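You operate a simulated robot arm through the tools that you are given. There is no shell and no other tool. Be economical: measure what you need, move in short steps, check, and stop when the job is done.

You run a simulated two-armed robot. Do the job below in one go: nothing can be reset, and whatever is moved stays where it is left.

## Task
Pick up the steel flask with one hand, pass it to the other hand and put it on the top of cell one. Set down upright: steel flask.

It is judged by the outcome, as a careful person would: the job done as asked, and still so three seconds after it is handed in. It fails if anything else is knocked over, pushed out of place, dropped, spilled or broken.

## Robot
Two 7-joint arms with two-finger grippers on one trunk, on a base that drives. Base frame: it is fixed to the floor where the robot stands at the start and does not move with it; the origin is under the middle of the robot, x ahead of it, y to its left, z up; the surface under the hand at the start is at about z = 0.78. Lengths are in m, angles in rad, forces in N, time in s.
The left shoulder is at the start at [0.078, 0.151, 0.938], the right one opposite. With the tool pointing down near the work surface each hand reaches from about 0.28 to 0.8 m from the robot's upright axis, wherever it stands, measured 20 degrees to its own side. Places, roughly: top of cell one [-3.2, -1.8, 0.8]. Payload 2.54 kg a hand.
The tool frame of a hand sits at the grasp point between the pads (the TCP): z along the fingers, y along the line on which they close. The tips reach 0.03 m beyond it. Largest opening 0.116 m; the body of the gripper starts 0.095 m behind the TCP.
Orientation is that of the tool frame in the base frame, as [roll, pitch, yaw] about the fixed x, y, z axes, in that order (R = Rz(yaw) Ry(pitch) Rx(roll)). With the fingers straight down and closing along the base's y, the tool's x points along the base's -x, its y along +y and its z along -z.

## Interface
- The arms move only by the tool send_rows. It takes "left_moves", "right_moves" or both (then of equal length, played together; a hand with none holds still); each is a list of rows, each an object of numbers (a shift or turn left out is 0, a gripper value left out holds the last): "dx", "dy", "dz": the shift along the tool's x, y, z in units of 20 mm (1.0 is 20 mm); "wx", "wy", "wz": the turn, a rotation vector about the tool's x, y, z in units of 4 degrees (1.0 is 4 degrees); "claw": the finger opening in cm, from 0 to 11.6. In form: [{"dx": .., "dy": .., "dz": .., "wx": .., "wy": .., "wz": .., "claw": ..}, ...]. A call has 1 to 8 rows; each row shifts and turns the commanded pose from where the row before left it, along the tool's axes as they then stand. A call with a number of a shift or a turn outside -1 to 1 is refused whole. A row lasts 0.2 s, in which the tool goes at most 0.05 m and 0.15 rad; a call with a longer step from one row to the next is refused whole, and so is a gripper value outside its range. A pose out of reach is approached as far as the arm can. The call stops where the force on the tool passes 40 N (or 10 N more than at its start, if that is more) or the arm is blocked; 0.2 s more then pass. The fingers move at their own pace (about 0.072 m/s each) and stop on an object; they squeeze with about 40 N. The grip force told is the motor's: it shows also when the fingers shut on nothing. Time passes only in rows, and 0.2 s behind the last, so rows that do not move let the fingers close. The reply holds the time, the measured pose of the TCP, the force on the tool along the base axes, the opening and the grip force, in the units named above and with some noise, with the torque about the TCP (base axes, N m) and any sound that the robot's microphone picked up.
- Cameras (640 x 400 px; columns grow to the right, rows downward): "scene" is now at [0.1528, -0.0308, 1.1213]; the picture's right is [-0.37, -0.93, 0.00], its down [-0.11, 0.04, -0.99] and it looks along [0.92, -0.36, -0.12] (base axes); focal length 214 px, centre (320, 200). "left" rides on the left gripper at [0.069, 0.015, -0.122] in its tool frame; the picture's right is [-0.22, 0.98, 0.00], its down [-0.83, -0.18, -0.53] and it looks along [-0.52, -0.11, 0.85] (tool axes); focal length 251 px, centre (320, 200). "right" rides on the right gripper at [0.069, -0.015, -0.122] in its tool frame; the picture's right is [0.21, 0.98, 0.00], its down [-0.83, 0.18, -0.53] and it looks along [-0.52, 0.11, 0.85] (tool axes); focal length 251 px, centre (320, 200). There is no depth. A picture from a camera that has moved, and an enlarged one, comes with that camera's place and axes in the base frame and with its lens. The place of the scene camera against the robot may be out by one fixed shift of up to 0.025 m in any direction.
- get_image(camera): a new picture of that camera. It takes no simulated time.
- raise_lower(by): slides the trunk up (or, below 0, down) by that many m; the arms and the scene camera ride with it, the base frame stays. It gives what a move gives, with no picture.
- roll_base(legs): drives the robot by 1 to 6 legs, each [ahead, left, turn to the left] in m, m and rad, along the robot's own axes; the way and the turn of a leg run together, so that a leg with both is an arc; at most 1.5 m and 3.142 rad a leg. The arms and the cameras ride along, it lands a little off, and it stops where it bumps. It gives what a move gives.
- pan_tilt(pan, tilt): turns the head with the scene camera to pan (to the left, within 1.396 rad either way) and tilt (down, from -0.506 to 1.204), counted from straight ahead of the robot. It gives what a move gives.
- zoom(camera, box): a new picture of the part [left, top, right, bottom] of that camera's present view, enlarged. It takes no simulated time.
- sign_off(): hands the job in; it is judged then, once.

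Work in short steps. Places have to be worked out from the pictures, the camera data and where the tool is seen: move nearer, look again, correct. Check each grasp and each placing, and mend what went wrong. You have 120 turns and 100 pictures in all, those below and enlarged ones among them. Open the grippers and draw the arms clear of the work before you hand the job in, unless the task says otherwise; then end with one line.

The tools are called after "Emit:" as name(argument=value, ...) on one line, values as JSON. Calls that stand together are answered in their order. send_rows: Moves the arms, as the interface text tells. Its arguments: {"type":"object","properties":{"left_moves":{"type":"array"},"right_moves":{"type":"array"}},"required":[]} The other tools are called the same way: raise_lower (by) slides the trunk up or down; roll_base (legs) drives the base; pan_tilt (pan, tilt) turns the head that bears the scene camera; get_image (camera) takes a picture; zoom (camera, box) takes an enlarged picture of a part of a camera's view; sign_off () hands the job in.

At the start:

```text
t: 0.0
left_eef_pos: [0.4044, 0.0567, 1.1263]
left_ee_rot: [-3.14, 0.0, -3.141]
left_ft_force: [1.0, -0.3, 0.3]
left_moment: [-0.02, 0.03, 0.04]
left_grip_width: 0.1158
left_gripper_force: 0.0
right_eef_pos: [0.336, -0.2291, 0.998]
right_ee_rot: [-3.14, -0.001, -3.141]
right_ft_force: [0.8, 0.4, -0.1]
right_moment: [0.04, -0.01, -0.03]
right_grip_width: 0.1161
right_gripper_force: 0.1
trunk travel left (down, up): [-0.175, 0.114]
robot x, y, heading: [0.0007, 0.0021, -0.004]
head pan, tilt: [-0.375, 0.115]
```

scene: 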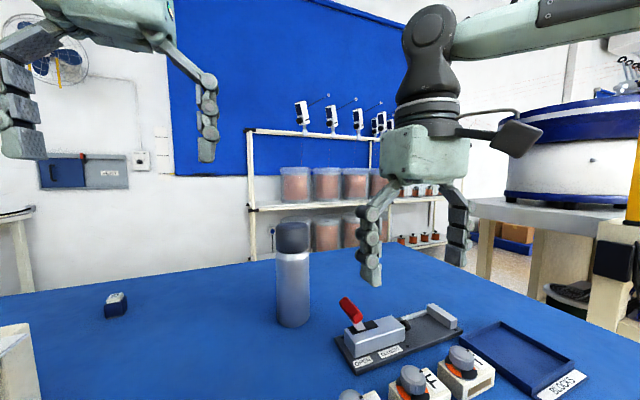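
right: 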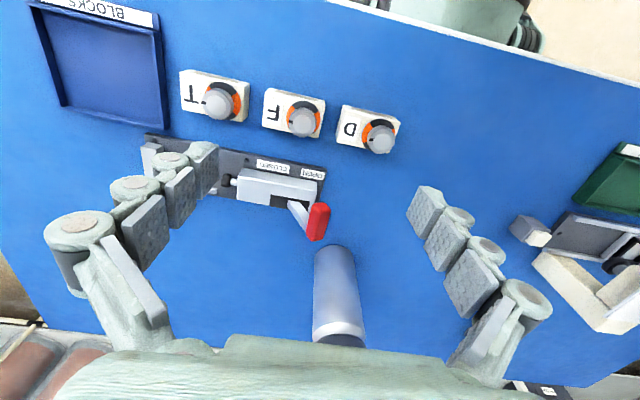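
left: 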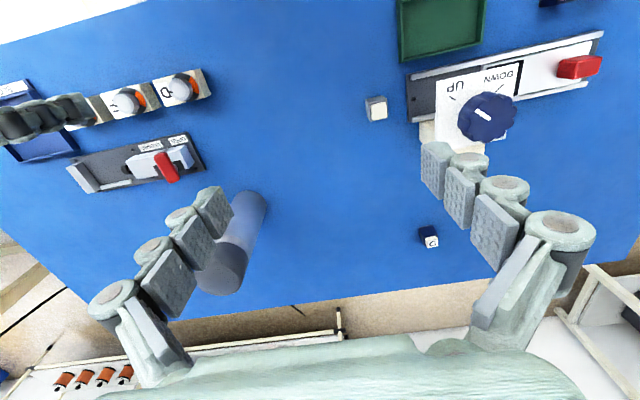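

The flask stands at about (0.61, -0.15), roughly 0.23 m tall. Before I choose which hand takes it first, I'll look toward cell one, which is behind me and to the right.

Emit:
pan_tilt(pan=-1.39, tilt=0.1)

Emit:
get_image(camera="scene")

```text
t: 1.3
left_eef_pos: [0.4038, 0.0566, 1.126]
left_ee_rot: [-3.139, -0.001, -3.139]
left_ft_force: [-0.2, 0.8, 0.5]
left_moment: [0.0, -0.01, 0.01]
left_grip_width: 0.1159
left_gripper_force: 0.1
right_eef_pos: [0.3372, -0.2282, 0.9993]
right_ee_rot: [-3.141, 0.0, -3.141]
right_ft_force: [-0.2, 0.7, -1.0]
right_moment: [-0.01, 0.0, 0.01]
right_grip_width: 0.1158
right_gripper_force: 0.1
trunk travel left (down, up): [-0.175, 0.114]
robot x, y, heading: [0.001, 0.0012, 0.003]
head pan, tilt: [-1.389, 0.099]
```

```text
96 pictures are left
camera scene: at [0.0836, -0.0875, 1.1228], right [-0.98, -0.18, 0.0], down [-0.02, 0.1, -1.0], along [0.18, -0.98, -0.1], focal length 214 px, centre (320, 200)
```

scene: 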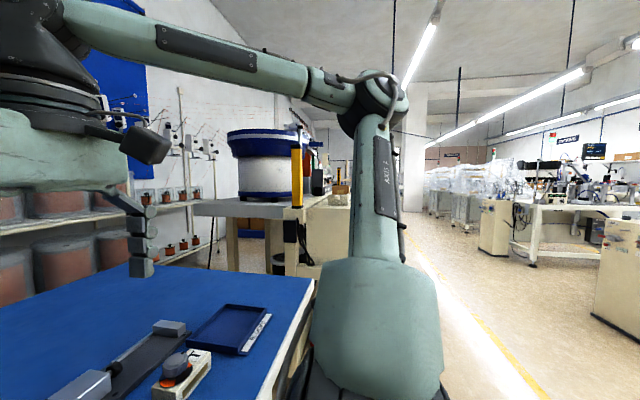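

Cell one is out of view, so I'll back off a little and turn right to see it.

Emit:
roll_base(legs=[[-0.3, 0, 0], [0, 0, -1.3]])

Emit:
get_image(camera="scene")

```text
t: 6.6
left_eef_pos: [-0.1329, -0.3735, 1.1246]
left_ee_rot: [-3.139, 0.001, 1.844]
left_ft_force: [0.9, 0.6, 0.5]
left_moment: [0.01, 0.01, 0.01]
left_grip_width: 0.1161
left_gripper_force: 0.1
right_eef_pos: [-0.4261, -0.3873, 0.9982]
right_ee_rot: [-3.14, 0.001, 1.842]
right_ft_force: [0.3, 0.0, -0.1]
right_moment: [-0.01, 0.0, 0.02]
right_grip_width: 0.116
right_gripper_force: 0.0
trunk travel left (down, up): [-0.175, 0.114]
robot x, y, heading: [-0.2958, 0.0027, -1.303]
head pan, tilt: [-1.389, 0.099]
```

```text
95 pictures are left
camera scene: at [-0.3624, -0.1029, 1.1228], right [-0.44, 0.9, 0.0], down [0.09, 0.04, -0.99], along [-0.89, -0.44, -0.1], focal length 214 px, centre (320, 200)
```

scene: 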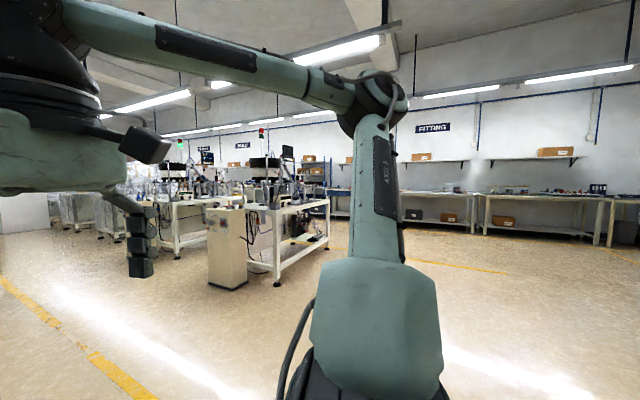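

Cell one should appear near pixel (300, 200); I'll enlarge that part.

Emit:
zoom(camera="scene", box=[180, 120, 340, 300])

```text
2.22 times, centred on (260, 210) of scene
camera zoom: at [-0.3624, -0.1029, 1.1228], right [-0.44, 0.9, 0.0], down [0.09, 0.04, -0.99], along [-0.89, -0.44, -0.1], focal length 477 px, centre (453, 178)
```

zoom: 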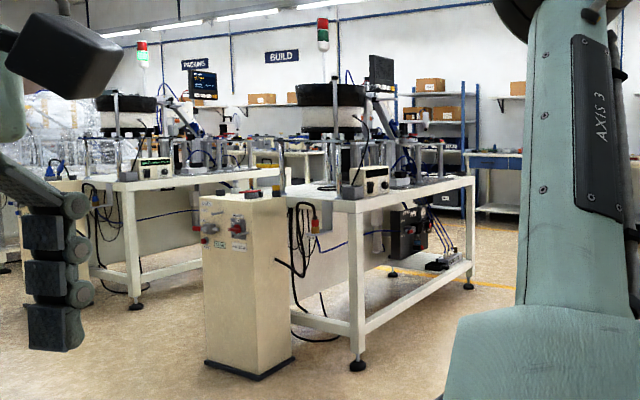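

Cell one is a crowded bench with some free edge. I'll go back for the flask: the right hand takes it from above, the left takes it over lower down, then I drive to the bench.

Emit:
roll_base(legs=[[0, 0, 1.3], [0.3, 0, 0]])

Emit:
pan_tilt(pan=-0.2, tilt=0.4)

Emit:
get_image(camera="scene")

Emit:
get_image(camera="right")

```text
t: 12.0
left_eef_pos: [0.405, 0.0675, 1.1239]
left_ee_rot: [-3.139, 0.0, -3.125]
left_ft_force: [0.3, -1.1, 0.0]
left_moment: [0.01, 0.0, -0.02]
left_grip_width: 0.1161
left_gripper_force: 0.1
right_eef_pos: [0.342, -0.2196, 0.9993]
right_ee_rot: [3.14, 0.001, -3.128]
right_ft_force: [0.1, 0.1, -0.3]
right_moment: [0.02, 0.03, -0.01]
right_grip_width: 0.1161
right_gripper_force: 0.1
trunk travel left (down, up): [-0.175, 0.114]
robot x, y, heading: [-0.0007, 0.0022, 0.013]
head pan, tilt: [-1.389, 0.099]
```

```text
t: 13.4
left_eef_pos: [0.4031, 0.0672, 1.1264]
left_ee_rot: [-3.139, 0.0, -3.126]
left_ft_force: [-0.5, 0.2, 0.2]
left_moment: [-0.02, 0.01, 0.0]
left_grip_width: 0.1162
left_gripper_force: 0.0
right_eef_pos: [0.3413, -0.221, 0.9991]
right_ee_rot: [-3.141, 0.001, -3.128]
right_ft_force: [-0.6, 0.5, 0.2]
right_moment: [0.01, 0.03, -0.01]
right_grip_width: 0.116
right_gripper_force: 0.1
trunk travel left (down, up): [-0.175, 0.114]
robot x, y, heading: [0.0007, 0.0053, 0.015]
head pan, tilt: [-0.201, 0.4]
```

```text
93 pictures are left
camera scene: at [0.1586, -0.0094, 1.0949], right [-0.19, -0.98, 0.0], down [-0.38, 0.07, -0.92], along [0.91, -0.17, -0.39], focal length 214 px, centre (320, 200)
```

scene: 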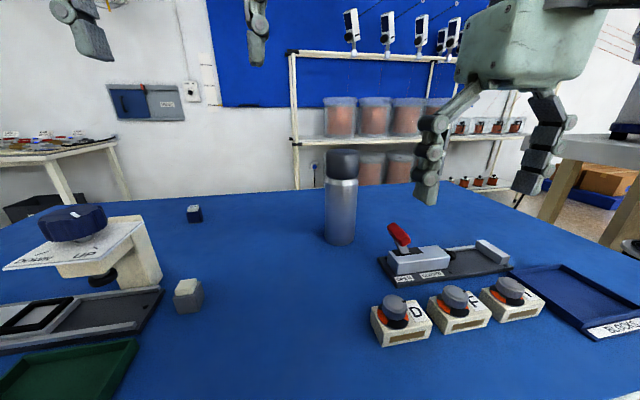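

```text
92 pictures are left
camera right: at [0.2735, -0.2369, 1.1199], right [-0.23, 0.97, 0.0], down [0.82, 0.19, 0.53], along [0.52, 0.12, -0.84], focal length 251 px, centre (320, 200)
```

right: 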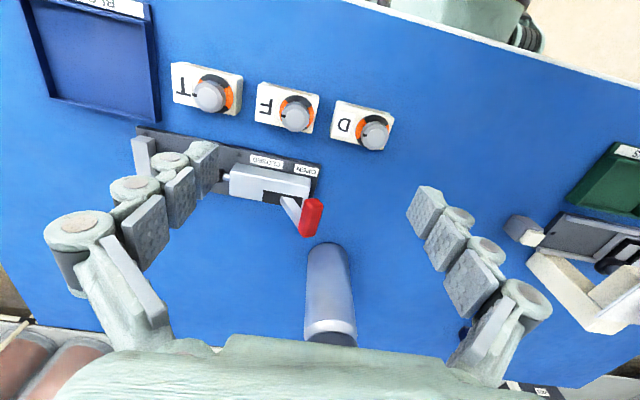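

The right wrist view puts the flask at about (0.615, -0.146), with its top near z = 1.01. I'll raise the right hand above the flask's top, then move in over it.

Emit:
send_rows(right_moves=[{"dz": -1}, {"dz": -1}, {"dz": -1}, {"dz": -1}, {"dx": -1, "dy": 0.5}, {"dx": -1, "dy": 0.5}, {"dx": -1, "dy": 0.5}, {"dx": -1, "dy": 0.5}])

Emit:
send_rows(right_moves=[{"dx": -1, "dy": 0.5}, {"dx": -1, "dy": 0.5}, {"dx": -1, "dy": 0.3}, {"dx": -1, "dy": 0.3}, {"dx": -1, "dy": 0.2}, {"dx": -1}])

Emit:
get_image(camera="right")

Emit:
get_image(camera="scene")

```text
t: 15.2
left_eef_pos: [0.403, 0.0686, 1.1253]
left_ee_rot: [-3.139, 0.0, -3.125]
left_ft_force: [-1.0, -0.1, -0.2]
left_moment: [-0.02, 0.02, 0.01]
left_grip_width: 0.1161
left_gripper_force: 0.1
right_eef_pos: [0.4203, -0.1788, 1.0797]
right_ee_rot: [3.14, -0.001, -3.129]
right_ft_force: [-0.8, 0.6, 0.3]
right_moment: [0.03, -0.04, 0.01]
right_grip_width: 0.116
right_gripper_force: 0.0
trunk travel left (down, up): [-0.175, 0.114]
robot x, y, heading: [0.0018, 0.0058, 0.016]
head pan, tilt: [-0.201, 0.4]
```

```text
t: 16.6
left_eef_pos: [0.4041, 0.0662, 1.1257]
left_ee_rot: [-3.139, 0.001, -3.126]
left_ft_force: [0.3, -0.1, 0.1]
left_moment: [-0.01, -0.02, -0.01]
left_grip_width: 0.116
left_gripper_force: 0.1
right_eef_pos: [0.5219, -0.164, 1.0598]
right_ee_rot: [3.142, 0.004, -3.127]
right_ft_force: [0.7, 0.0, 0.3]
right_moment: [-0.02, -0.03, 0.0]
right_grip_width: 0.116
right_gripper_force: 0.1
right hand out of reach, approached as far as the arm can: row 4, 5, 6
trunk travel left (down, up): [-0.175, 0.114]
robot x, y, heading: [0.0005, 0.006, 0.015]
head pan, tilt: [-0.201, 0.4]
```

```text
91 pictures are left
camera right: at [0.4541, -0.1808, 1.1814], right [-0.23, 0.97, 0.0], down [0.82, 0.19, 0.54], along [0.52, 0.12, -0.84], focal length 251 px, centre (320, 200)
```

right: 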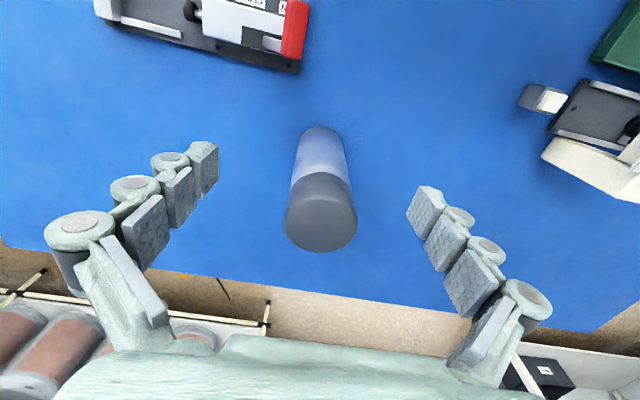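

```text
90 pictures are left
camera scene: at [0.1587, -0.0094, 1.0949], right [-0.18, -0.98, 0.0], down [-0.38, 0.07, -0.92], along [0.91, -0.17, -0.39], focal length 214 px, centre (320, 200)
```

scene: 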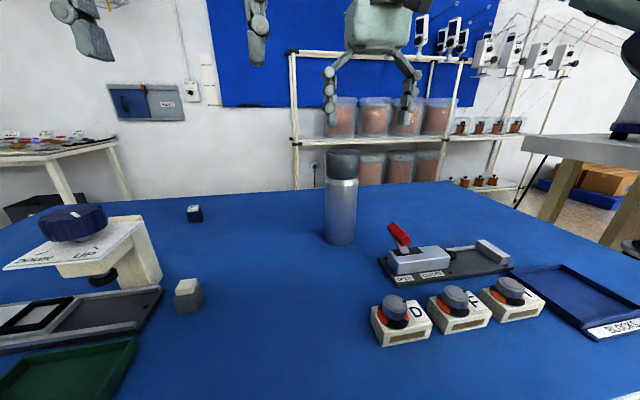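

At this height the arm stops short at x = 0.52. The flask is centred at about (0.597, -0.147). I'll raise the trunk to gain reach.

Emit:
raise_lower(by=0.112)

```text
t: 18.0
left_eef_pos: [0.4032, 0.0665, 1.2368]
left_ee_rot: [-3.141, 0.001, -3.125]
left_ft_force: [0.1, -0.7, 0.1]
left_moment: [0.0, 0.01, 0.01]
left_grip_width: 0.116
left_gripper_force: 0.1
right_eef_pos: [0.5217, -0.1639, 1.1731]
right_ee_rot: [3.14, 0.004, -3.129]
right_ft_force: [-0.1, -0.6, -0.2]
right_moment: [-0.03, 0.03, -0.02]
right_grip_width: 0.1159
right_gripper_force: 0.0
trunk travel left (down, up): [-0.287, 0.002]
robot x, y, heading: [0.0, 0.0042, 0.009]
head pan, tilt: [-0.201, 0.4]
```

Next I lower the hand to about z = 1.07 and then move it forward over the flask.

Emit:
send_rows(right_moves=[{"dz": 1}, {"dz": 1}, {"dz": 1}, {"dz": 1}, {"dz": 1}, {"dx": -1, "dy": 0.4}, {"dx": -1, "dy": 0.4}])

Emit:
get_image(camera="right")

```text
t: 19.6
left_eef_pos: [0.4048, 0.0664, 1.2361]
left_ee_rot: [-3.139, 0.0, -3.126]
left_ft_force: [0.9, 0.0, -0.1]
left_moment: [0.01, 0.02, 0.04]
left_grip_width: 0.116
left_gripper_force: 0.1
right_eef_pos: [0.5624, -0.149, 1.0715]
right_ee_rot: [3.14, 0.001, -3.127]
right_ft_force: [1.0, -0.7, 0.1]
right_moment: [0.01, 0.01, 0.02]
right_grip_width: 0.1161
right_gripper_force: 0.1
trunk travel left (down, up): [-0.287, 0.002]
robot x, y, heading: [0.0042, 0.0064, 0.014]
head pan, tilt: [-0.201, 0.4]
```

```text
89 pictures are left
camera right: at [0.4945, -0.1655, 1.1938], right [-0.23, 0.97, 0.0], down [0.82, 0.19, 0.54], along [0.52, 0.12, -0.84], focal length 251 px, centre (320, 200)
```

right: 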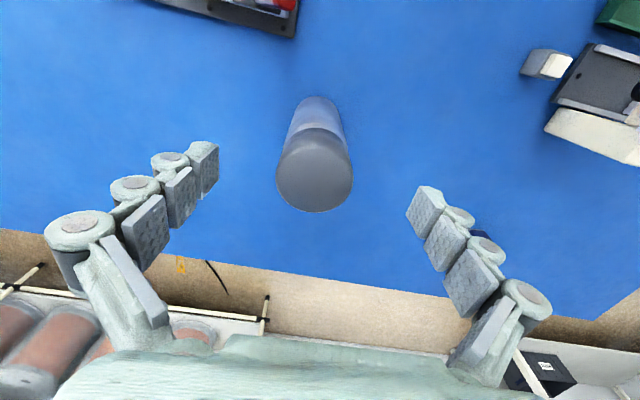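

The flask's centre is at about (0.595, -0.148). I'll go forward 32 mm and down part of the way, then check the alignment.

Emit:
send_rows(right_moves=[{"dx": -0.8}, {"dx": -0.8}, {"dz": 0.6}, {"dz": 0.6}])

Emit:
get_image(camera="right")

Emit:
get_image(camera="scene")

```text
t: 20.6
left_eef_pos: [0.4031, 0.066, 1.2374]
left_ee_rot: [-3.14, 0.001, -3.126]
left_ft_force: [-0.3, -0.5, -0.3]
left_moment: [0.0, -0.02, -0.02]
left_grip_width: 0.116
left_gripper_force: 0.2
right_eef_pos: [0.579, -0.1518, 1.0487]
right_ee_rot: [3.139, 0.003, -3.128]
right_ft_force: [-1.0, -0.2, -1.2]
right_moment: [-0.02, -0.04, 0.01]
right_grip_width: 0.1161
right_gripper_force: 0.0
right hand out of reach, approached as far as the arm can: row 1, 2
trunk travel left (down, up): [-0.287, 0.002]
robot x, y, heading: [0.0003, 0.0053, 0.012]
head pan, tilt: [-0.201, 0.4]
```

```text
88 pictures are left
camera right: at [0.5105, -0.169, 1.1694], right [-0.23, 0.97, 0.0], down [0.82, 0.19, 0.54], along [0.52, 0.12, -0.84], focal length 251 px, centre (320, 200)
```

right: 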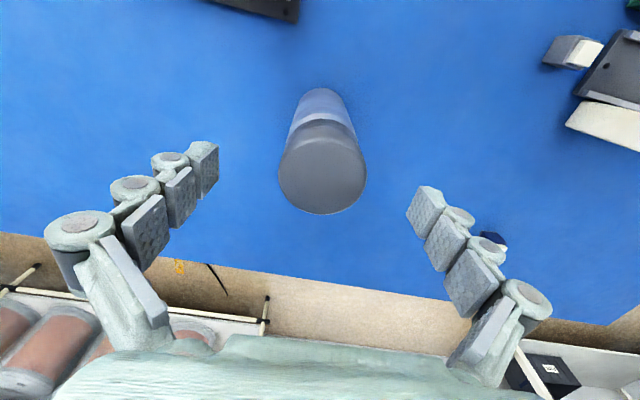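

```text
87 pictures are left
camera scene: at [0.1585, -0.0093, 1.2069], right [-0.18, -0.98, 0.0], down [-0.38, 0.07, -0.92], along [0.91, -0.17, -0.39], focal length 214 px, centre (320, 200)
```

scene: 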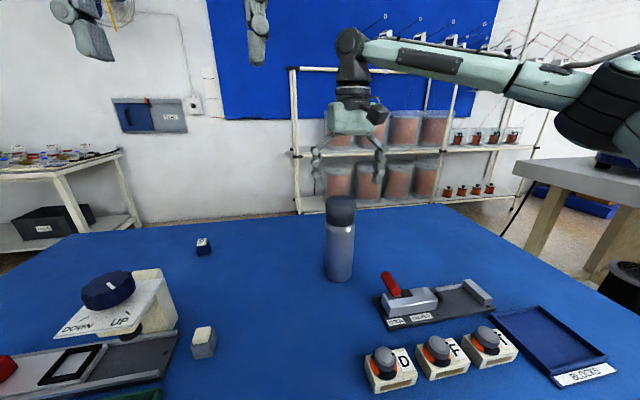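

The reach ends at x = 0.579 here but should grow as the hand goes down. The fingers pass on either side of the flask, so I'll descend and then go forward the last 16 mm.

Emit:
send_rows(right_moves=[{"dz": 1, "dy": 0.2}, {"dz": 1}, {"dz": 1}, {"dz": 1}, {"dz": 1}, {"dx": -0.4}, {"dx": -0.4}])

Emit:
get_image(camera="right")

Emit:
zoom(camera="scene", box=[260, 120, 440, 300])

```text
t: 22.2
left_eef_pos: [0.4038, 0.0658, 1.2374]
left_ee_rot: [-3.14, 0.0, -3.126]
left_ft_force: [0.9, -0.1, 0.0]
left_moment: [0.05, -0.03, 0.01]
left_grip_width: 0.1161
left_gripper_force: 0.1
right_eef_pos: [0.5962, -0.1473, 0.949]
right_ee_rot: [3.14, 0.003, -3.127]
right_ft_force: [0.6, 0.3, 0.3]
right_moment: [0.0, 0.03, 0.01]
right_grip_width: 0.1161
right_gripper_force: 0.0
trunk travel left (down, up): [-0.287, 0.002]
robot x, y, heading: [-0.0021, 0.0027, 0.016]
head pan, tilt: [-0.201, 0.4]
```

```text
86 pictures are left
camera right: at [0.5288, -0.1643, 1.0693], right [-0.23, 0.97, 0.0], down [0.82, 0.19, 0.54], along [0.52, 0.12, -0.84], focal length 251 px, centre (320, 200)
```

right: 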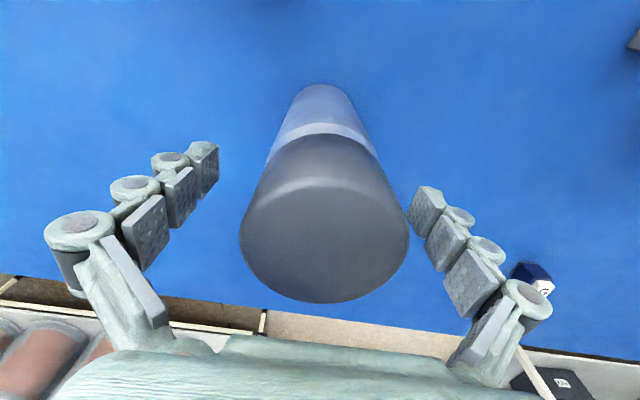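

```text
2.22 times, centred on (350, 210) of scene
camera zoom: at [0.1588, -0.0094, 1.2069], right [-0.18, -0.98, 0.0], down [-0.38, 0.07, -0.92], along [0.91, -0.17, -0.39], focal length 477 px, centre (253, 178)
```

zoom: 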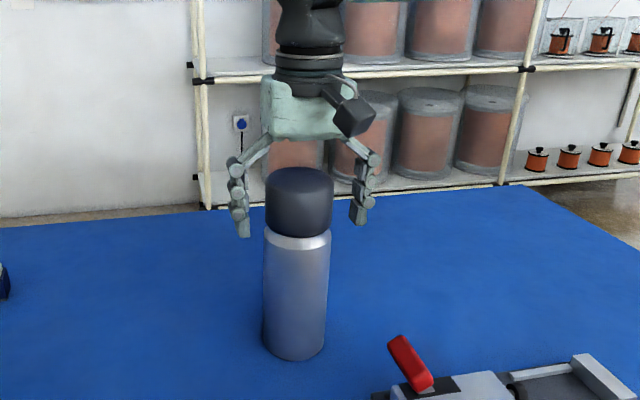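

The fingers straddle the flask, whose axis is about 4 mm to the left and whose top is near z = 1.005. I'll shift over, drop 14 mm more and close.

Emit:
send_rows(right_moves=[{"dy": 0.2, "dz": 0.35}, {"dz": 0.35}, {"claw": 5}, {"claw": 3}, {"claw": 3}, {"claw": 3}])

Emit:
get_image(camera="right")

Emit:
zoom(camera="scene", box=[260, 120, 440, 300])

```text
t: 23.6
left_eef_pos: [0.4029, 0.0666, 1.2377]
left_ee_rot: [-3.139, -0.001, -3.126]
left_ft_force: [1.0, -0.6, -0.1]
left_moment: [0.03, -0.03, 0.03]
left_grip_width: 0.116
left_gripper_force: 0.1
right_eef_pos: [0.5956, -0.1429, 0.9351]
right_ee_rot: [3.141, 0.004, -3.128]
right_ft_force: [0.2, -2.3, 2.4]
right_moment: [-0.11, -0.1, -0.05]
right_grip_width: 0.0724
right_gripper_force: 39.7
trunk travel left (down, up): [-0.287, 0.002]
robot x, y, heading: [-0.0028, 0.0018, 0.015]
head pan, tilt: [-0.201, 0.4]
```

```text
84 pictures are left
camera right: at [0.5279, -0.1599, 1.0565], right [-0.23, 0.97, 0.0], down [0.82, 0.19, 0.54], along [0.52, 0.12, -0.84], focal length 251 px, centre (320, 200)
```

right: 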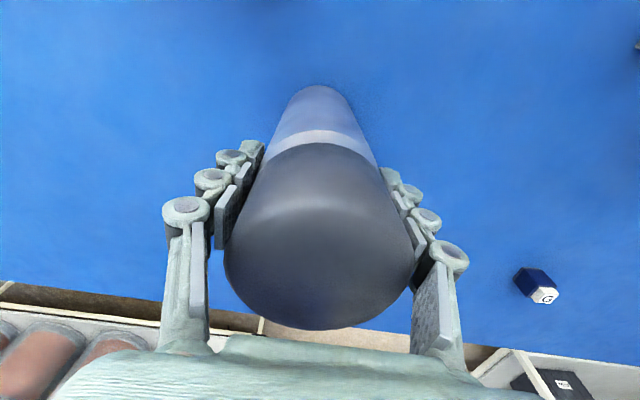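

```text
2.22 times, centred on (350, 210) of scene
camera zoom: at [0.1585, -0.0095, 1.207], right [-0.18, -0.98, 0.0], down [-0.38, 0.07, -0.92], along [0.91, -0.17, -0.39], focal length 477 px, centre (253, 178)
```

zoom: 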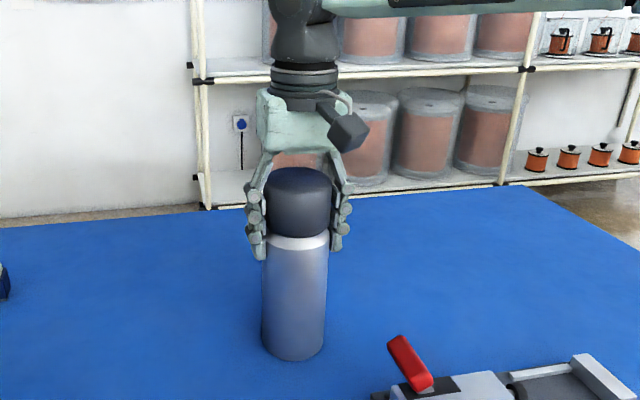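

It is gripped at 72 mm with 40 N. I'll lift gently and check that the whole flask comes up.

Emit:
send_rows(right_moves=[{"dz": -0.4}, {"dz": -0.4}, {"dz": -0.6}, {"dz": -0.6}])

Emit:
zoom(camera="scene", box=[260, 120, 440, 300])

```text
t: 24.6
left_eef_pos: [0.4039, 0.0664, 1.2371]
left_ee_rot: [-3.139, -0.001, -3.125]
left_ft_force: [-1.2, -0.2, -0.5]
left_moment: [0.0, 0.01, 0.02]
left_grip_width: 0.1159
left_gripper_force: 0.0
right_eef_pos: [0.5954, -0.1426, 0.9742]
right_ee_rot: [3.141, 0.0, -3.129]
right_ft_force: [0.3, -0.6, -5.1]
right_moment: [0.01, 0.02, 0.03]
right_grip_width: 0.072
right_gripper_force: 40.1
trunk travel left (down, up): [-0.287, 0.002]
robot x, y, heading: [0.0006, 0.0032, 0.013]
head pan, tilt: [-0.201, 0.4]
```

```text
2.22 times, centred on (350, 210) of scene
camera zoom: at [0.1589, -0.0094, 1.2068], right [-0.18, -0.98, 0.0], down [-0.38, 0.07, -0.92], along [0.91, -0.17, -0.39], focal length 477 px, centre (253, 178)
```

zoom: 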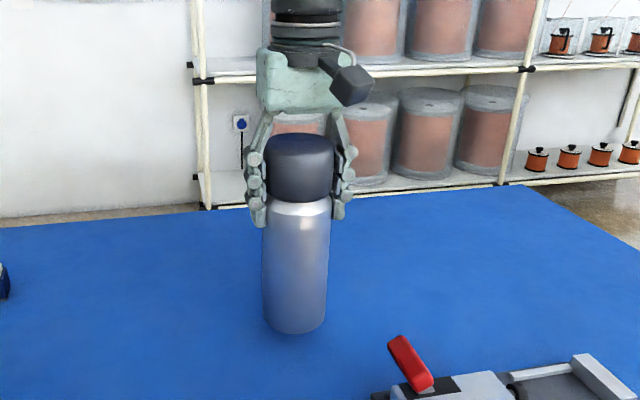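

The whole flask lifted (about 0.5 kg). I'll bring it up and back to a handover spot near (0.52, -0.08), moving the left hand out to the left meanwhile.

Emit:
send_rows(right_moves=[{"dz": -1}, {"dz": -1}, {"dx": 0.94, "dy": 0.79, "dz": -0.83}, {"dx": 0.94, "dy": 0.79, "dz": -0.83}, {"dx": 0.94, "dy": 0.79, "dz": -0.83}, {"dx": 0.94, "dy": 0.79, "dz": -0.83}, {}], left_moves=[{"dy": 1}, {"dy": 1}, {"dy": 1}, {"dy": 1}, {"dy": 1}, {"dy": 1}, {"dy": 1}])

Emit:
send_rows(right_moves=[{"wz": 1}, {"wz": 1}, {"wz": 1}, {"wz": 1}, {"wz": 1}, {"wz": 1}, {"wz": 1}, {"wz": 1}], left_moves=[{"wz": 1}, {"wz": 1}, {"wz": 1}, {"wz": 1}, {"wz": 1}, {"wz": 1}, {"wz": 1}, {"wz": 1}])

Emit:
send_rows(right_moves=[{"wz": 1}, {"wz": 1}, {"wz": 1}], left_moves=[{"wz": 1}, {"wz": 1}, {"wz": 1}])

Emit:
get_image(camera="scene")

```text
t: 26.2
left_eef_pos: [0.4014, 0.2075, 1.2358]
left_ee_rot: [-3.14, 0.0, -3.125]
left_ft_force: [-0.5, -0.6, 0.5]
left_moment: [-0.02, 0.0, 0.01]
left_grip_width: 0.1157
left_gripper_force: 0.1
right_eef_pos: [0.5283, -0.1135, 1.0782]
right_ee_rot: [3.139, 0.004, -3.128]
right_ft_force: [0.3, -0.4, -5.0]
right_moment: [-0.02, -0.03, 0.0]
right_grip_width: 0.0716
right_gripper_force: 40.1
right hand out of reach, approached as far as the arm can: row 3, 4, 5, 6
trunk travel left (down, up): [-0.287, 0.002]
robot x, y, heading: [-0.0015, 0.0031, 0.015]
head pan, tilt: [-0.201, 0.4]
```

```text
t: 28.0
left_eef_pos: [0.4017, 0.2063, 1.2376]
left_ee_rot: [-3.141, 0.002, 2.596]
left_ft_force: [-1.0, 0.5, 0.2]
left_moment: [-0.01, 0.01, 0.0]
left_grip_width: 0.116
left_gripper_force: 0.1
right_eef_pos: [0.5277, -0.114, 1.0783]
right_ee_rot: [3.137, 0.0, 2.592]
right_ft_force: [1.0, 0.0, -4.7]
right_moment: [0.05, -0.02, -0.01]
right_grip_width: 0.0715
right_gripper_force: 39.7
trunk travel left (down, up): [-0.287, 0.002]
robot x, y, heading: [0.0022, 0.0066, 0.015]
head pan, tilt: [-0.201, 0.4]
```

```text
t: 28.8
left_eef_pos: [0.4017, 0.2063, 1.2376]
left_ee_rot: [-3.141, -0.001, 2.386]
left_ft_force: [-0.1, -0.2, 0.0]
left_moment: [-0.02, -0.03, 0.02]
left_grip_width: 0.1156
left_gripper_force: 0.1
right_eef_pos: [0.5278, -0.1127, 1.0782]
right_ee_rot: [3.137, 0.001, 2.389]
right_ft_force: [-0.3, 1.0, -5.5]
right_moment: [0.0, 0.0, 0.0]
right_grip_width: 0.0718
right_gripper_force: 39.9
trunk travel left (down, up): [-0.287, 0.002]
robot x, y, heading: [0.0018, 0.0035, 0.014]
head pan, tilt: [-0.201, 0.4]
```

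```text
81 pictures are left
camera scene: at [0.1591, -0.0094, 1.2068], right [-0.18, -0.98, 0.0], down [-0.38, 0.07, -0.92], along [0.91, -0.17, -0.39], focal length 214 px, centre (320, 200)
```

scene: 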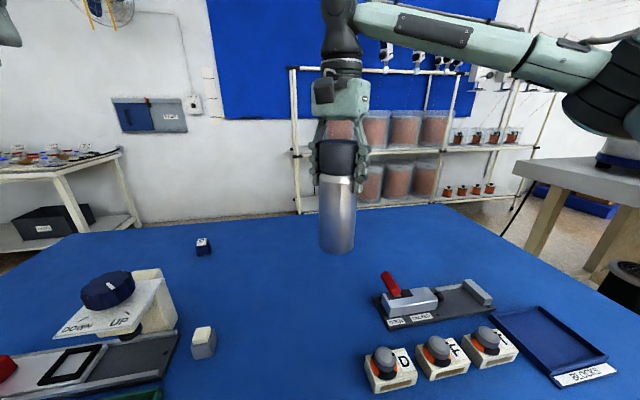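

The flask hangs upright at (0.528, -0.113). I'll bring it a little nearer and tilt the left hand 50° toward it.

Emit:
send_rows(right_moves=[{"dx": 0.67, "dy": -0.11}, {"dx": 0.67, "dy": -0.11}, {"dx": 0.67, "dy": -0.11}, {"dx": 0.67, "dy": -0.11}, {}, {}, {}], left_moves=[{"wy": -1}, {"wy": -1}, {"wy": -1}, {"wy": -1}, {"wy": -1}, {"wy": -1}, {"wy": -1}])

Emit:
send_rows(left_moves=[{"wy": -1}, {"wy": -1}, {"wy": -1}, {"wy": -1}, {"wy": -1}, {"wy": -0.5}])

Emit:
get_image(camera="left")

```text
t: 30.4
left_eef_pos: [0.4016, 0.207, 1.2373]
left_ee_rot: [-3.141, 0.489, 2.392]
left_ft_force: [1.0, -0.8, 0.3]
left_moment: [0.04, -0.01, -0.01]
left_grip_width: 0.1161
left_gripper_force: 0.0
right_eef_pos: [0.484, -0.0879, 1.0777]
right_ee_rot: [3.137, 0.001, 2.385]
right_ft_force: [0.1, 0.6, -6.4]
right_moment: [0.01, 0.0, -0.01]
right_grip_width: 0.0717
right_gripper_force: 40.0
right hand out of reach, approached as far as the arm can: row 1
trunk travel left (down, up): [-0.287, 0.002]
robot x, y, heading: [0.0023, 0.0058, 0.015]
head pan, tilt: [-0.201, 0.4]
```

```text
t: 31.8
left_eef_pos: [0.4011, 0.2054, 1.2361]
left_ee_rot: [3.14, 0.874, 2.39]
left_ft_force: [0.2, 0.5, 0.3]
left_moment: [0.01, 0.01, 0.02]
left_grip_width: 0.116
left_gripper_force: 0.1
right_eef_pos: [0.4846, -0.0888, 1.0774]
right_ee_rot: [3.135, 0.0, 2.384]
right_ft_force: [-0.2, 0.7, -4.8]
right_moment: [-0.01, 0.04, 0.01]
right_grip_width: 0.0717
right_gripper_force: 39.9
trunk travel left (down, up): [-0.287, 0.002]
robot x, y, heading: [-0.0002, 0.0062, 0.013]
head pan, tilt: [-0.201, 0.4]
```

```text
80 pictures are left
camera left: at [0.3096, 0.3112, 1.2612], right [0.77, 0.62, 0.16], down [-0.04, -0.21, 0.98], along [0.64, -0.76, -0.14], focal length 251 px, centre (320, 200)
```

left: 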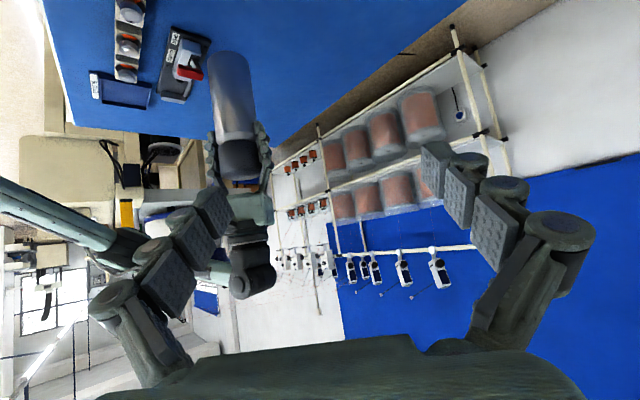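

The left hand now points at the flask. I'll move it to a pregrasp point 0.14 m back along its axis, aiming low on the flask at z ≈ 0.978.

Emit:
send_rows(left_moves=[{"dx": 0.126, "dy": -0.66, "dz": 0.94}, {"dx": 0.126, "dy": -0.66, "dz": 0.94}, {"dx": 0.126, "dy": -0.66, "dz": 0.94}, {"dx": 0.126, "dy": -0.66, "dz": 0.94}, {"dx": 0.126, "dy": -0.66, "dz": 0.94}, {"dx": 0.126, "dy": -0.66, "dz": 0.94}, {"dx": 0.126, "dy": -0.66, "dz": 0.94}, {"dx": 0.126, "dy": -0.66, "dz": 0.94}])

Emit:
send_rows(left_moves=[{"dx": 0.126, "dy": -0.66, "dz": 0.94}, {"dx": 0.126, "dy": -0.66, "dz": 0.94}, {"dx": 0.126, "dy": -0.66, "dz": 0.94}, {"dx": 0.126, "dy": -0.66, "dz": 0.94}])

Emit:
get_image(camera="left")

Emit:
get_image(camera="scene")

```text
t: 33.6
left_eef_pos: [0.4018, 0.0574, 1.1243]
left_ee_rot: [-3.141, 0.876, 2.391]
left_ft_force: [0.2, -0.1, 0.6]
left_moment: [0.0, 0.01, 0.0]
left_grip_width: 0.1157
left_gripper_force: 0.1
right_eef_pos: [0.4857, -0.0888, 1.078]
right_ee_rot: [3.137, -0.001, 2.385]
right_ft_force: [0.4, -0.3, -4.8]
right_moment: [0.02, 0.03, 0.01]
right_grip_width: 0.0717
right_gripper_force: 40.4
trunk travel left (down, up): [-0.287, 0.002]
robot x, y, heading: [0.0039, 0.0003, 0.014]
head pan, tilt: [-0.201, 0.4]
```

```text
t: 34.6
left_eef_pos: [0.4054, -0.0151, 1.0696]
left_ee_rot: [-3.139, 0.875, 2.391]
left_ft_force: [0.2, 0.1, 0.4]
left_moment: [0.0, 0.01, 0.04]
left_grip_width: 0.1157
left_gripper_force: 0.1
right_eef_pos: [0.4858, -0.0887, 1.0775]
right_ee_rot: [3.136, 0.0, 2.383]
right_ft_force: [0.1, 0.5, -5.1]
right_moment: [0.03, 0.0, 0.0]
right_grip_width: 0.0715
right_gripper_force: 39.8
trunk travel left (down, up): [-0.287, 0.002]
robot x, y, heading: [0.0048, 0.0022, 0.012]
head pan, tilt: [-0.201, 0.4]
```

```text
79 pictures are left
camera left: at [0.3134, 0.0897, 1.0945], right [0.77, 0.62, 0.16], down [-0.04, -0.21, 0.98], along [0.64, -0.76, -0.14], focal length 251 px, centre (320, 200)
```

left: 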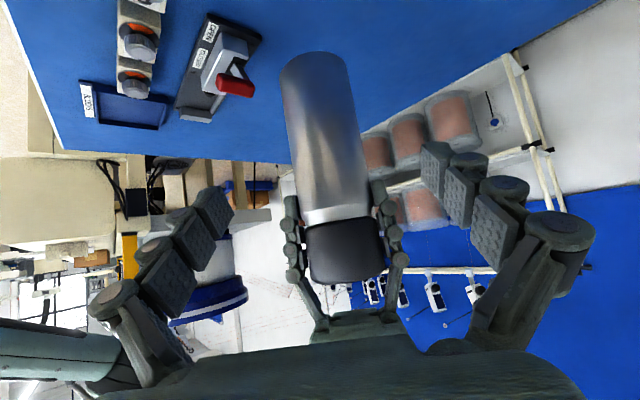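

```text
78 pictures are left
camera scene: at [0.1591, -0.0097, 1.2068], right [-0.18, -0.98, 0.0], down [-0.38, 0.07, -0.92], along [0.91, -0.17, -0.39], focal length 214 px, centre (320, 200)
```

scene: 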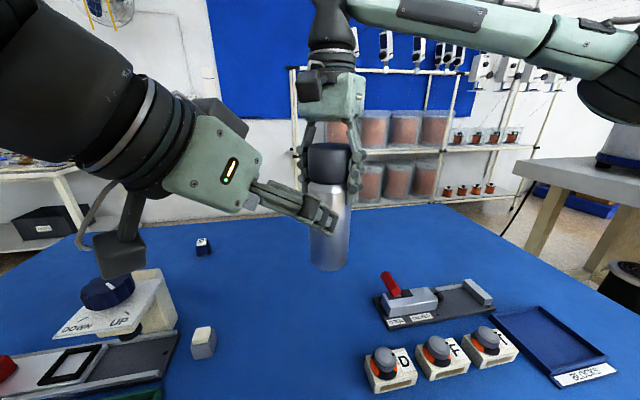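

The left hand is lined up with the flask's axis. I'll advance 0.10 m and check clearance from the right fingers.

Emit:
send_rows(left_moves=[{"dz": 1}, {"dz": 1}, {"dz": 1}, {"dz": 1}, {"dz": 1}])

Emit:
get_image(camera="left")

Emit:
zoom(camera="scene", box=[200, 80, 420, 300])

```text
t: 35.8
left_eef_pos: [0.4603, -0.0665, 1.0056]
left_ee_rot: [-3.141, 0.875, 2.389]
left_ft_force: [-0.4, 0.2, -0.5]
left_moment: [0.02, 0.02, -0.01]
left_grip_width: 0.1159
left_gripper_force: 0.1
right_eef_pos: [0.4857, -0.0879, 1.078]
right_ee_rot: [3.135, -0.001, 2.384]
right_ft_force: [1.0, 0.5, -4.9]
right_moment: [-0.01, 0.04, 0.04]
right_grip_width: 0.0716
right_gripper_force: 40.4
trunk travel left (down, up): [-0.287, 0.002]
robot x, y, heading: [-0.0039, 0.0015, 0.018]
head pan, tilt: [-0.201, 0.4]
```

```text
77 pictures are left
camera left: at [0.3697, 0.0386, 1.0289], right [0.77, 0.62, 0.16], down [-0.04, -0.21, 0.98], along [0.64, -0.76, -0.14], focal length 251 px, centre (320, 200)
```

left: 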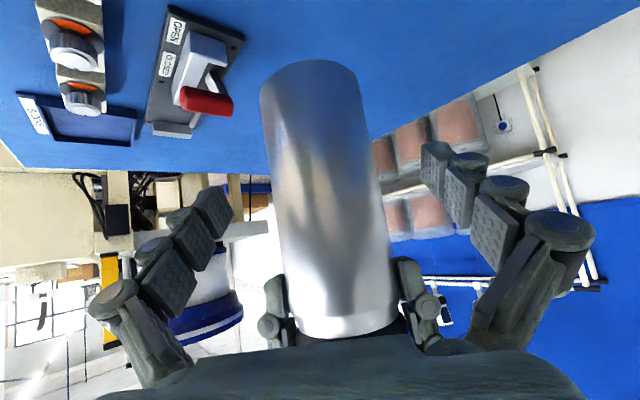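

```text
1.82 times, centred on (310, 190) of scene
camera zoom: at [0.1592, -0.0095, 1.2068], right [-0.18, -0.98, 0.0], down [-0.38, 0.07, -0.92], along [0.91, -0.17, -0.39], focal length 390 px, centre (338, 218)
```

zoom: 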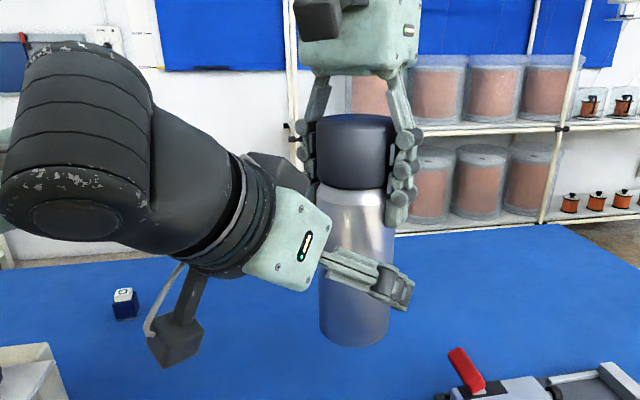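

Clearances look fine. I'll go the last 42 mm and close the left fingers on the lower body.

Emit:
send_rows(left_moves=[{"dz": 0.7}, {"dz": 0.7}, {"dz": 0.7}, {"claw": 8.5}, {"claw": 7.5}, {"claw": 7}])

Emit:
get_image(camera="left")

Emit:
zoom(camera="scene", box=[200, 80, 420, 300])

```text
t: 37.2
left_eef_pos: [0.4854, -0.0884, 0.9763]
left_ee_rot: [-3.141, 0.872, 2.392]
left_ft_force: [-1.3, -0.2, -0.2]
left_moment: [-0.08, 0.09, -0.09]
left_grip_width: 0.0714
left_gripper_force: 32.2
right_eef_pos: [0.4853, -0.0878, 1.0776]
right_ee_rot: [3.136, -0.001, 2.384]
right_ft_force: [1.1, -0.5, -5.4]
right_moment: [0.1, -0.07, 0.09]
right_grip_width: 0.0717
right_gripper_force: 39.6
trunk travel left (down, up): [-0.287, 0.002]
robot x, y, heading: [0.0041, 0.0056, 0.012]
head pan, tilt: [-0.201, 0.4]
```

```text
75 pictures are left
camera left: at [0.3937, 0.0164, 1.001], right [0.77, 0.62, 0.16], down [-0.04, -0.21, 0.98], along [0.64, -0.76, -0.14], focal length 251 px, centre (320, 200)
```

left: 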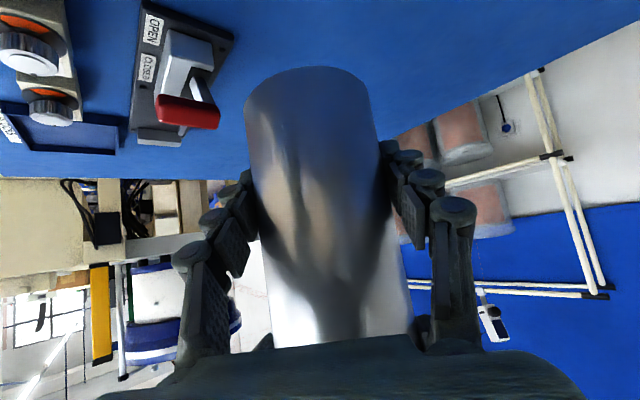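

```text
1.82 times, centred on (310, 190) of scene
camera zoom: at [0.159, -0.0094, 1.2068], right [-0.18, -0.98, 0.0], down [-0.38, 0.07, -0.92], along [0.91, -0.17, -0.39], focal length 390 px, centre (338, 218)
```

zoom: 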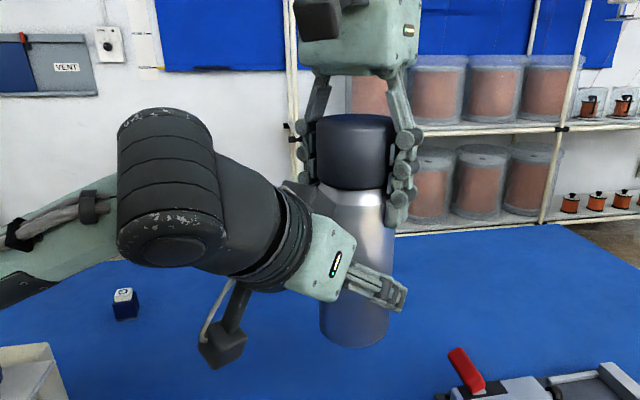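

The left fingers have closed on the flask at 71 mm. I'll tighten the left grip fully, then open the right hand.

Emit:
send_rows(left_moves=[{"claw": 4}, {}, {}, {}, {}, {}], right_moves=[{}, {}, {"claw": 8}, {"claw": 10}, {"claw": 11.6}, {}])

Emit:
get_image(camera="scene")

```text
t: 38.6
left_eef_pos: [0.4858, -0.0891, 0.9754]
left_ee_rot: [-3.14, 0.873, 2.391]
left_ft_force: [-0.4, 0.0, -0.1]
left_moment: [0.01, 0.0, -0.03]
left_grip_width: 0.0715
left_gripper_force: 39.9
right_eef_pos: [0.4851, -0.0879, 1.0771]
right_ee_rot: [3.137, -0.001, 2.385]
right_ft_force: [-0.7, -0.2, -0.5]
right_moment: [0.02, -0.04, 0.0]
right_grip_width: 0.116
right_gripper_force: 0.1
trunk travel left (down, up): [-0.287, 0.002]
robot x, y, heading: [0.0033, 0.004, 0.016]
head pan, tilt: [-0.201, 0.4]
```

```text
73 pictures are left
camera scene: at [0.159, -0.0094, 1.2068], right [-0.18, -0.98, 0.0], down [-0.38, 0.07, -0.92], along [0.91, -0.17, -0.39], focal length 214 px, centre (320, 200)
```

scene: 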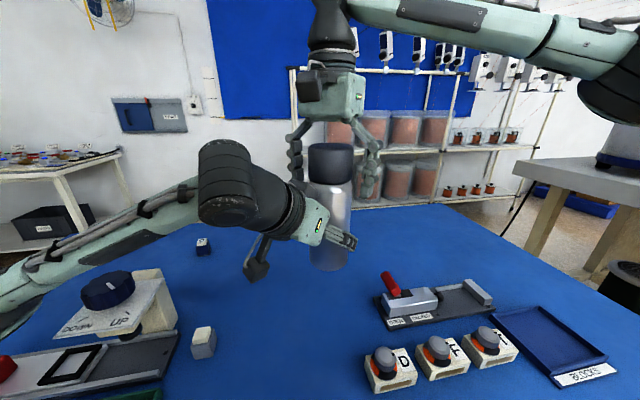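

The right hand is open and carries nothing, but the left reads almost no weight. I'll raise the right hand slightly and read again.

Emit:
send_rows(right_moves=[{"dz": -0.5}, {"dz": -0.5}, {}])

```text
t: 39.4
left_eef_pos: [0.4847, -0.0887, 0.9763]
left_ee_rot: [-3.14, 0.873, 2.391]
left_ft_force: [0.6, -0.6, 0.8]
left_moment: [0.03, 0.02, 0.0]
left_grip_width: 0.0714
left_gripper_force: 40.4
right_eef_pos: [0.4895, -0.1004, 1.1]
right_ee_rot: [3.138, 0.0, 2.387]
right_ft_force: [0.2, 0.7, 0.7]
right_moment: [-0.02, -0.01, 0.0]
right_grip_width: 0.116
right_gripper_force: 0.0
right hand out of reach, approached as far as the arm can: row 1, 2
trunk travel left (down, up): [-0.287, 0.002]
robot x, y, heading: [-0.0023, 0.0019, 0.015]
head pan, tilt: [-0.201, 0.4]
```

The flask stays put in the left grip. The right arm is short of reach upward here, so I'll draw the left hand and flask back horizontally, out between the open right fingers.

Emit:
send_rows(left_moves=[{"dx": 0.642, "dz": -0.767}, {"dx": 0.642, "dz": -0.767}, {"dx": 0.642, "dz": -0.767}, {"dx": 0.642, "dz": -0.767}])

Emit:
get_image(camera="scene")

Emit:
get_image(camera="right")

```text
t: 40.4
left_eef_pos: [0.4266, -0.035, 0.977]
left_ee_rot: [-3.141, 0.873, 2.393]
left_ft_force: [0.2, 0.2, 0.2]
left_moment: [-0.01, 0.03, 0.01]
left_grip_width: 0.0714
left_gripper_force: 40.5
right_eef_pos: [0.4886, -0.099, 1.1005]
right_ee_rot: [3.139, -0.002, 2.388]
right_ft_force: [0.7, 0.0, -0.7]
right_moment: [-0.01, -0.03, -0.01]
right_grip_width: 0.1157
right_gripper_force: 0.1
trunk travel left (down, up): [-0.287, 0.002]
robot x, y, heading: [0.0, 0.0051, 0.012]
head pan, tilt: [-0.201, 0.4]
```

```text
72 pictures are left
camera scene: at [0.1588, -0.0092, 1.2069], right [-0.18, -0.98, 0.0], down [-0.38, 0.07, -0.92], along [0.91, -0.17, -0.39], focal length 214 px, centre (320, 200)
```

scene: 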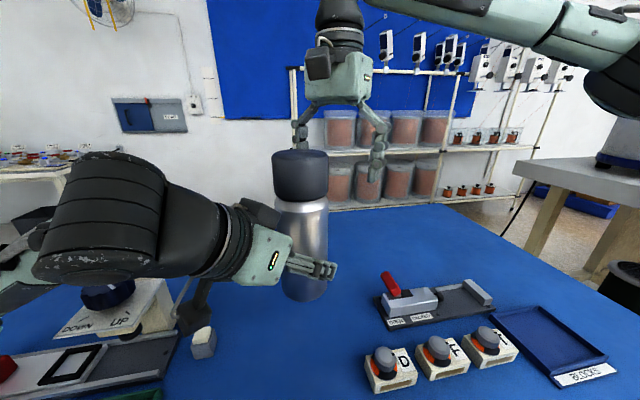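

```text
71 pictures are left
camera right: at [0.4292, -0.0639, 1.2212], right [0.51, 0.86, 0.0], down [0.72, -0.43, 0.54], along [0.46, -0.27, -0.84], focal length 251 px, centre (320, 200)
```

right: 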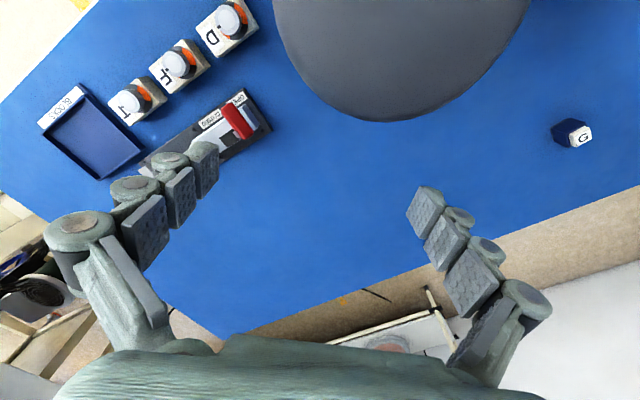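

The left hand holds the flask alone and upright. Now I'll move the right hand off to the right and tuck it in.

Emit:
send_rows(right_moves=[{"dx": -0.8, "dy": -0.85}, {"dx": -0.8, "dy": -0.85}, {"dx": -0.8, "dy": -0.85}, {"dx": -0.8, "dy": -0.85}, {"dx": -0.8, "dy": -0.85}, {"dx": -0.8, "dy": -0.85}, {"dx": -0.8, "dy": -0.85}, {"dx": -0.8, "dy": -0.85}])

Emit:
send_rows(right_moves=[{"dx": 0.8, "dy": -0.75}, {"dx": 0.8, "dy": -0.75}, {"dx": 0.8, "dy": -0.75}, {"dx": 0.8, "dy": -0.75}, {"dx": 0.8, "dy": -0.75}])

Emit:
get_image(camera="scene")

```text
t: 42.2
left_eef_pos: [0.4255, -0.0347, 0.9794]
left_ee_rot: [-3.141, 0.874, 2.388]
left_ft_force: [-0.3, 0.2, -0.3]
left_moment: [0.03, 0.02, 0.02]
left_grip_width: 0.0713
left_gripper_force: 40.3
right_eef_pos: [0.4897, -0.2882, 1.0979]
right_ee_rot: [3.137, 0.0, 2.387]
right_ft_force: [-0.3, -0.5, -0.3]
right_moment: [0.06, 0.04, 0.01]
right_grip_width: 0.1161
right_gripper_force: 0.1
trunk travel left (down, up): [-0.287, 0.002]
robot x, y, heading: [0.0022, 0.0063, 0.015]
head pan, tilt: [-0.201, 0.4]
```

```text
t: 43.4
left_eef_pos: [0.4264, -0.0349, 0.9789]
left_ee_rot: [3.141, 0.873, 2.391]
left_ft_force: [0.0, 0.0, -0.7]
left_moment: [0.02, -0.02, -0.01]
left_grip_width: 0.0713
left_gripper_force: 39.9
right_eef_pos: [0.3787, -0.2848, 1.0967]
right_ee_rot: [3.139, 0.0, 2.388]
right_ft_force: [0.3, 0.0, -0.5]
right_moment: [0.01, -0.03, -0.03]
right_grip_width: 0.1162
right_gripper_force: 0.0
trunk travel left (down, up): [-0.287, 0.002]
robot x, y, heading: [0.0026, 0.0068, 0.013]
head pan, tilt: [-0.201, 0.4]
```

```text
70 pictures are left
camera scene: at [0.1585, -0.0094, 1.2069], right [-0.18, -0.98, 0.0], down [-0.38, 0.07, -0.92], along [0.91, -0.17, -0.39], focal length 214 px, centre (320, 200)
```

scene: 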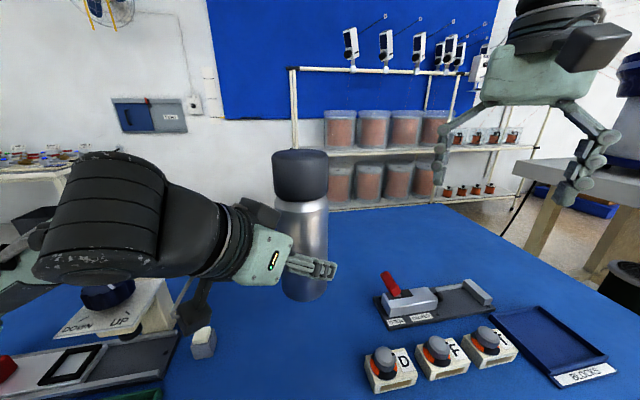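

I'll raise the flask 8 cm so the arm clears the table items, then back away from the table and turn toward cell one.

Emit:
send_rows(left_moves=[{"dx": -0.767, "dz": -0.642}, {"dx": -0.767, "dz": -0.642}, {"dx": -0.767, "dz": -0.642}, {"dx": -0.767, "dz": -0.642}])

Emit:
roll_base(legs=[[-0.7, 0, 0]])

Emit:
roll_base(legs=[[0, 0, -2.2]])

Emit:
get_image(camera="scene")

```text
t: 44.4
left_eef_pos: [0.4269, -0.0329, 1.0584]
left_ee_rot: [3.142, 0.874, 2.389]
left_ft_force: [0.0, -0.8, -4.7]
left_moment: [0.0, -0.01, -0.01]
left_grip_width: 0.0715
left_gripper_force: 39.8
right_eef_pos: [0.3791, -0.2847, 1.0974]
right_ee_rot: [3.137, 0.0, 2.389]
right_ft_force: [0.7, -0.1, -0.5]
right_moment: [0.02, -0.01, -0.04]
right_grip_width: 0.1159
right_gripper_force: 0.0
trunk travel left (down, up): [-0.287, 0.002]
robot x, y, heading: [0.0022, 0.0081, 0.015]
head pan, tilt: [-0.201, 0.4]
```

```text
t: 48.2
left_eef_pos: [-0.2717, -0.0448, 1.0576]
left_ee_rot: [-3.14, 0.874, 2.382]
left_ft_force: [-0.7, 0.3, -5.7]
left_moment: [0.03, -0.02, 0.01]
left_grip_width: 0.0716
left_gripper_force: 39.7
right_eef_pos: [-0.3226, -0.2963, 1.0977]
right_ee_rot: [3.14, -0.001, 2.381]
right_ft_force: [0.2, 0.1, -0.4]
right_moment: [0.01, -0.03, 0.0]
right_grip_width: 0.1157
right_gripper_force: 0.1
trunk travel left (down, up): [-0.287, 0.002]
robot x, y, heading: [-0.701, -0.0021, 0.004]
head pan, tilt: [-0.201, 0.4]
```

```text
t: 53.9
left_eef_pos: [-0.9665, -0.3368, 1.0575]
left_ee_rot: [-3.14, 0.874, 0.228]
left_ft_force: [0.2, -0.5, -4.3]
left_moment: [-0.01, -0.03, -0.05]
left_grip_width: 0.0716
left_gripper_force: 40.1
right_eef_pos: [-1.1493, -0.1562, 1.098]
right_ee_rot: [3.138, 0.001, 0.225]
right_ft_force: [0.5, -0.7, -0.1]
right_moment: [0.02, 0.0, 0.01]
right_grip_width: 0.1161
right_gripper_force: 0.0
trunk travel left (down, up): [-0.287, 0.002]
robot x, y, heading: [-0.6947, -0.0012, -2.149]
head pan, tilt: [-0.201, 0.4]
```

```text
69 pictures are left
camera scene: at [-0.8018, -0.1242, 1.2068], right [-0.71, 0.7, 0.0], down [0.27, 0.28, -0.92], along [-0.65, -0.66, -0.39], focal length 214 px, centre (320, 200)
```

scene: 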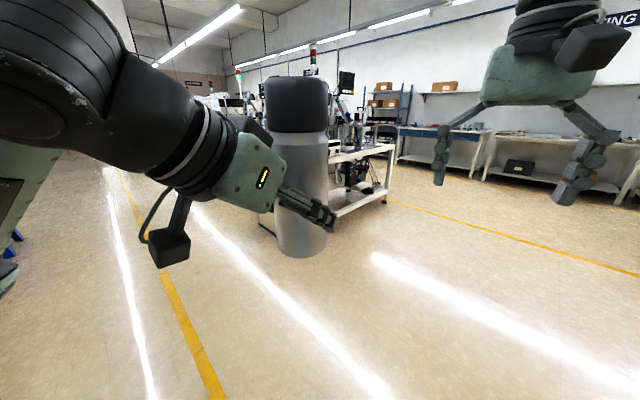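

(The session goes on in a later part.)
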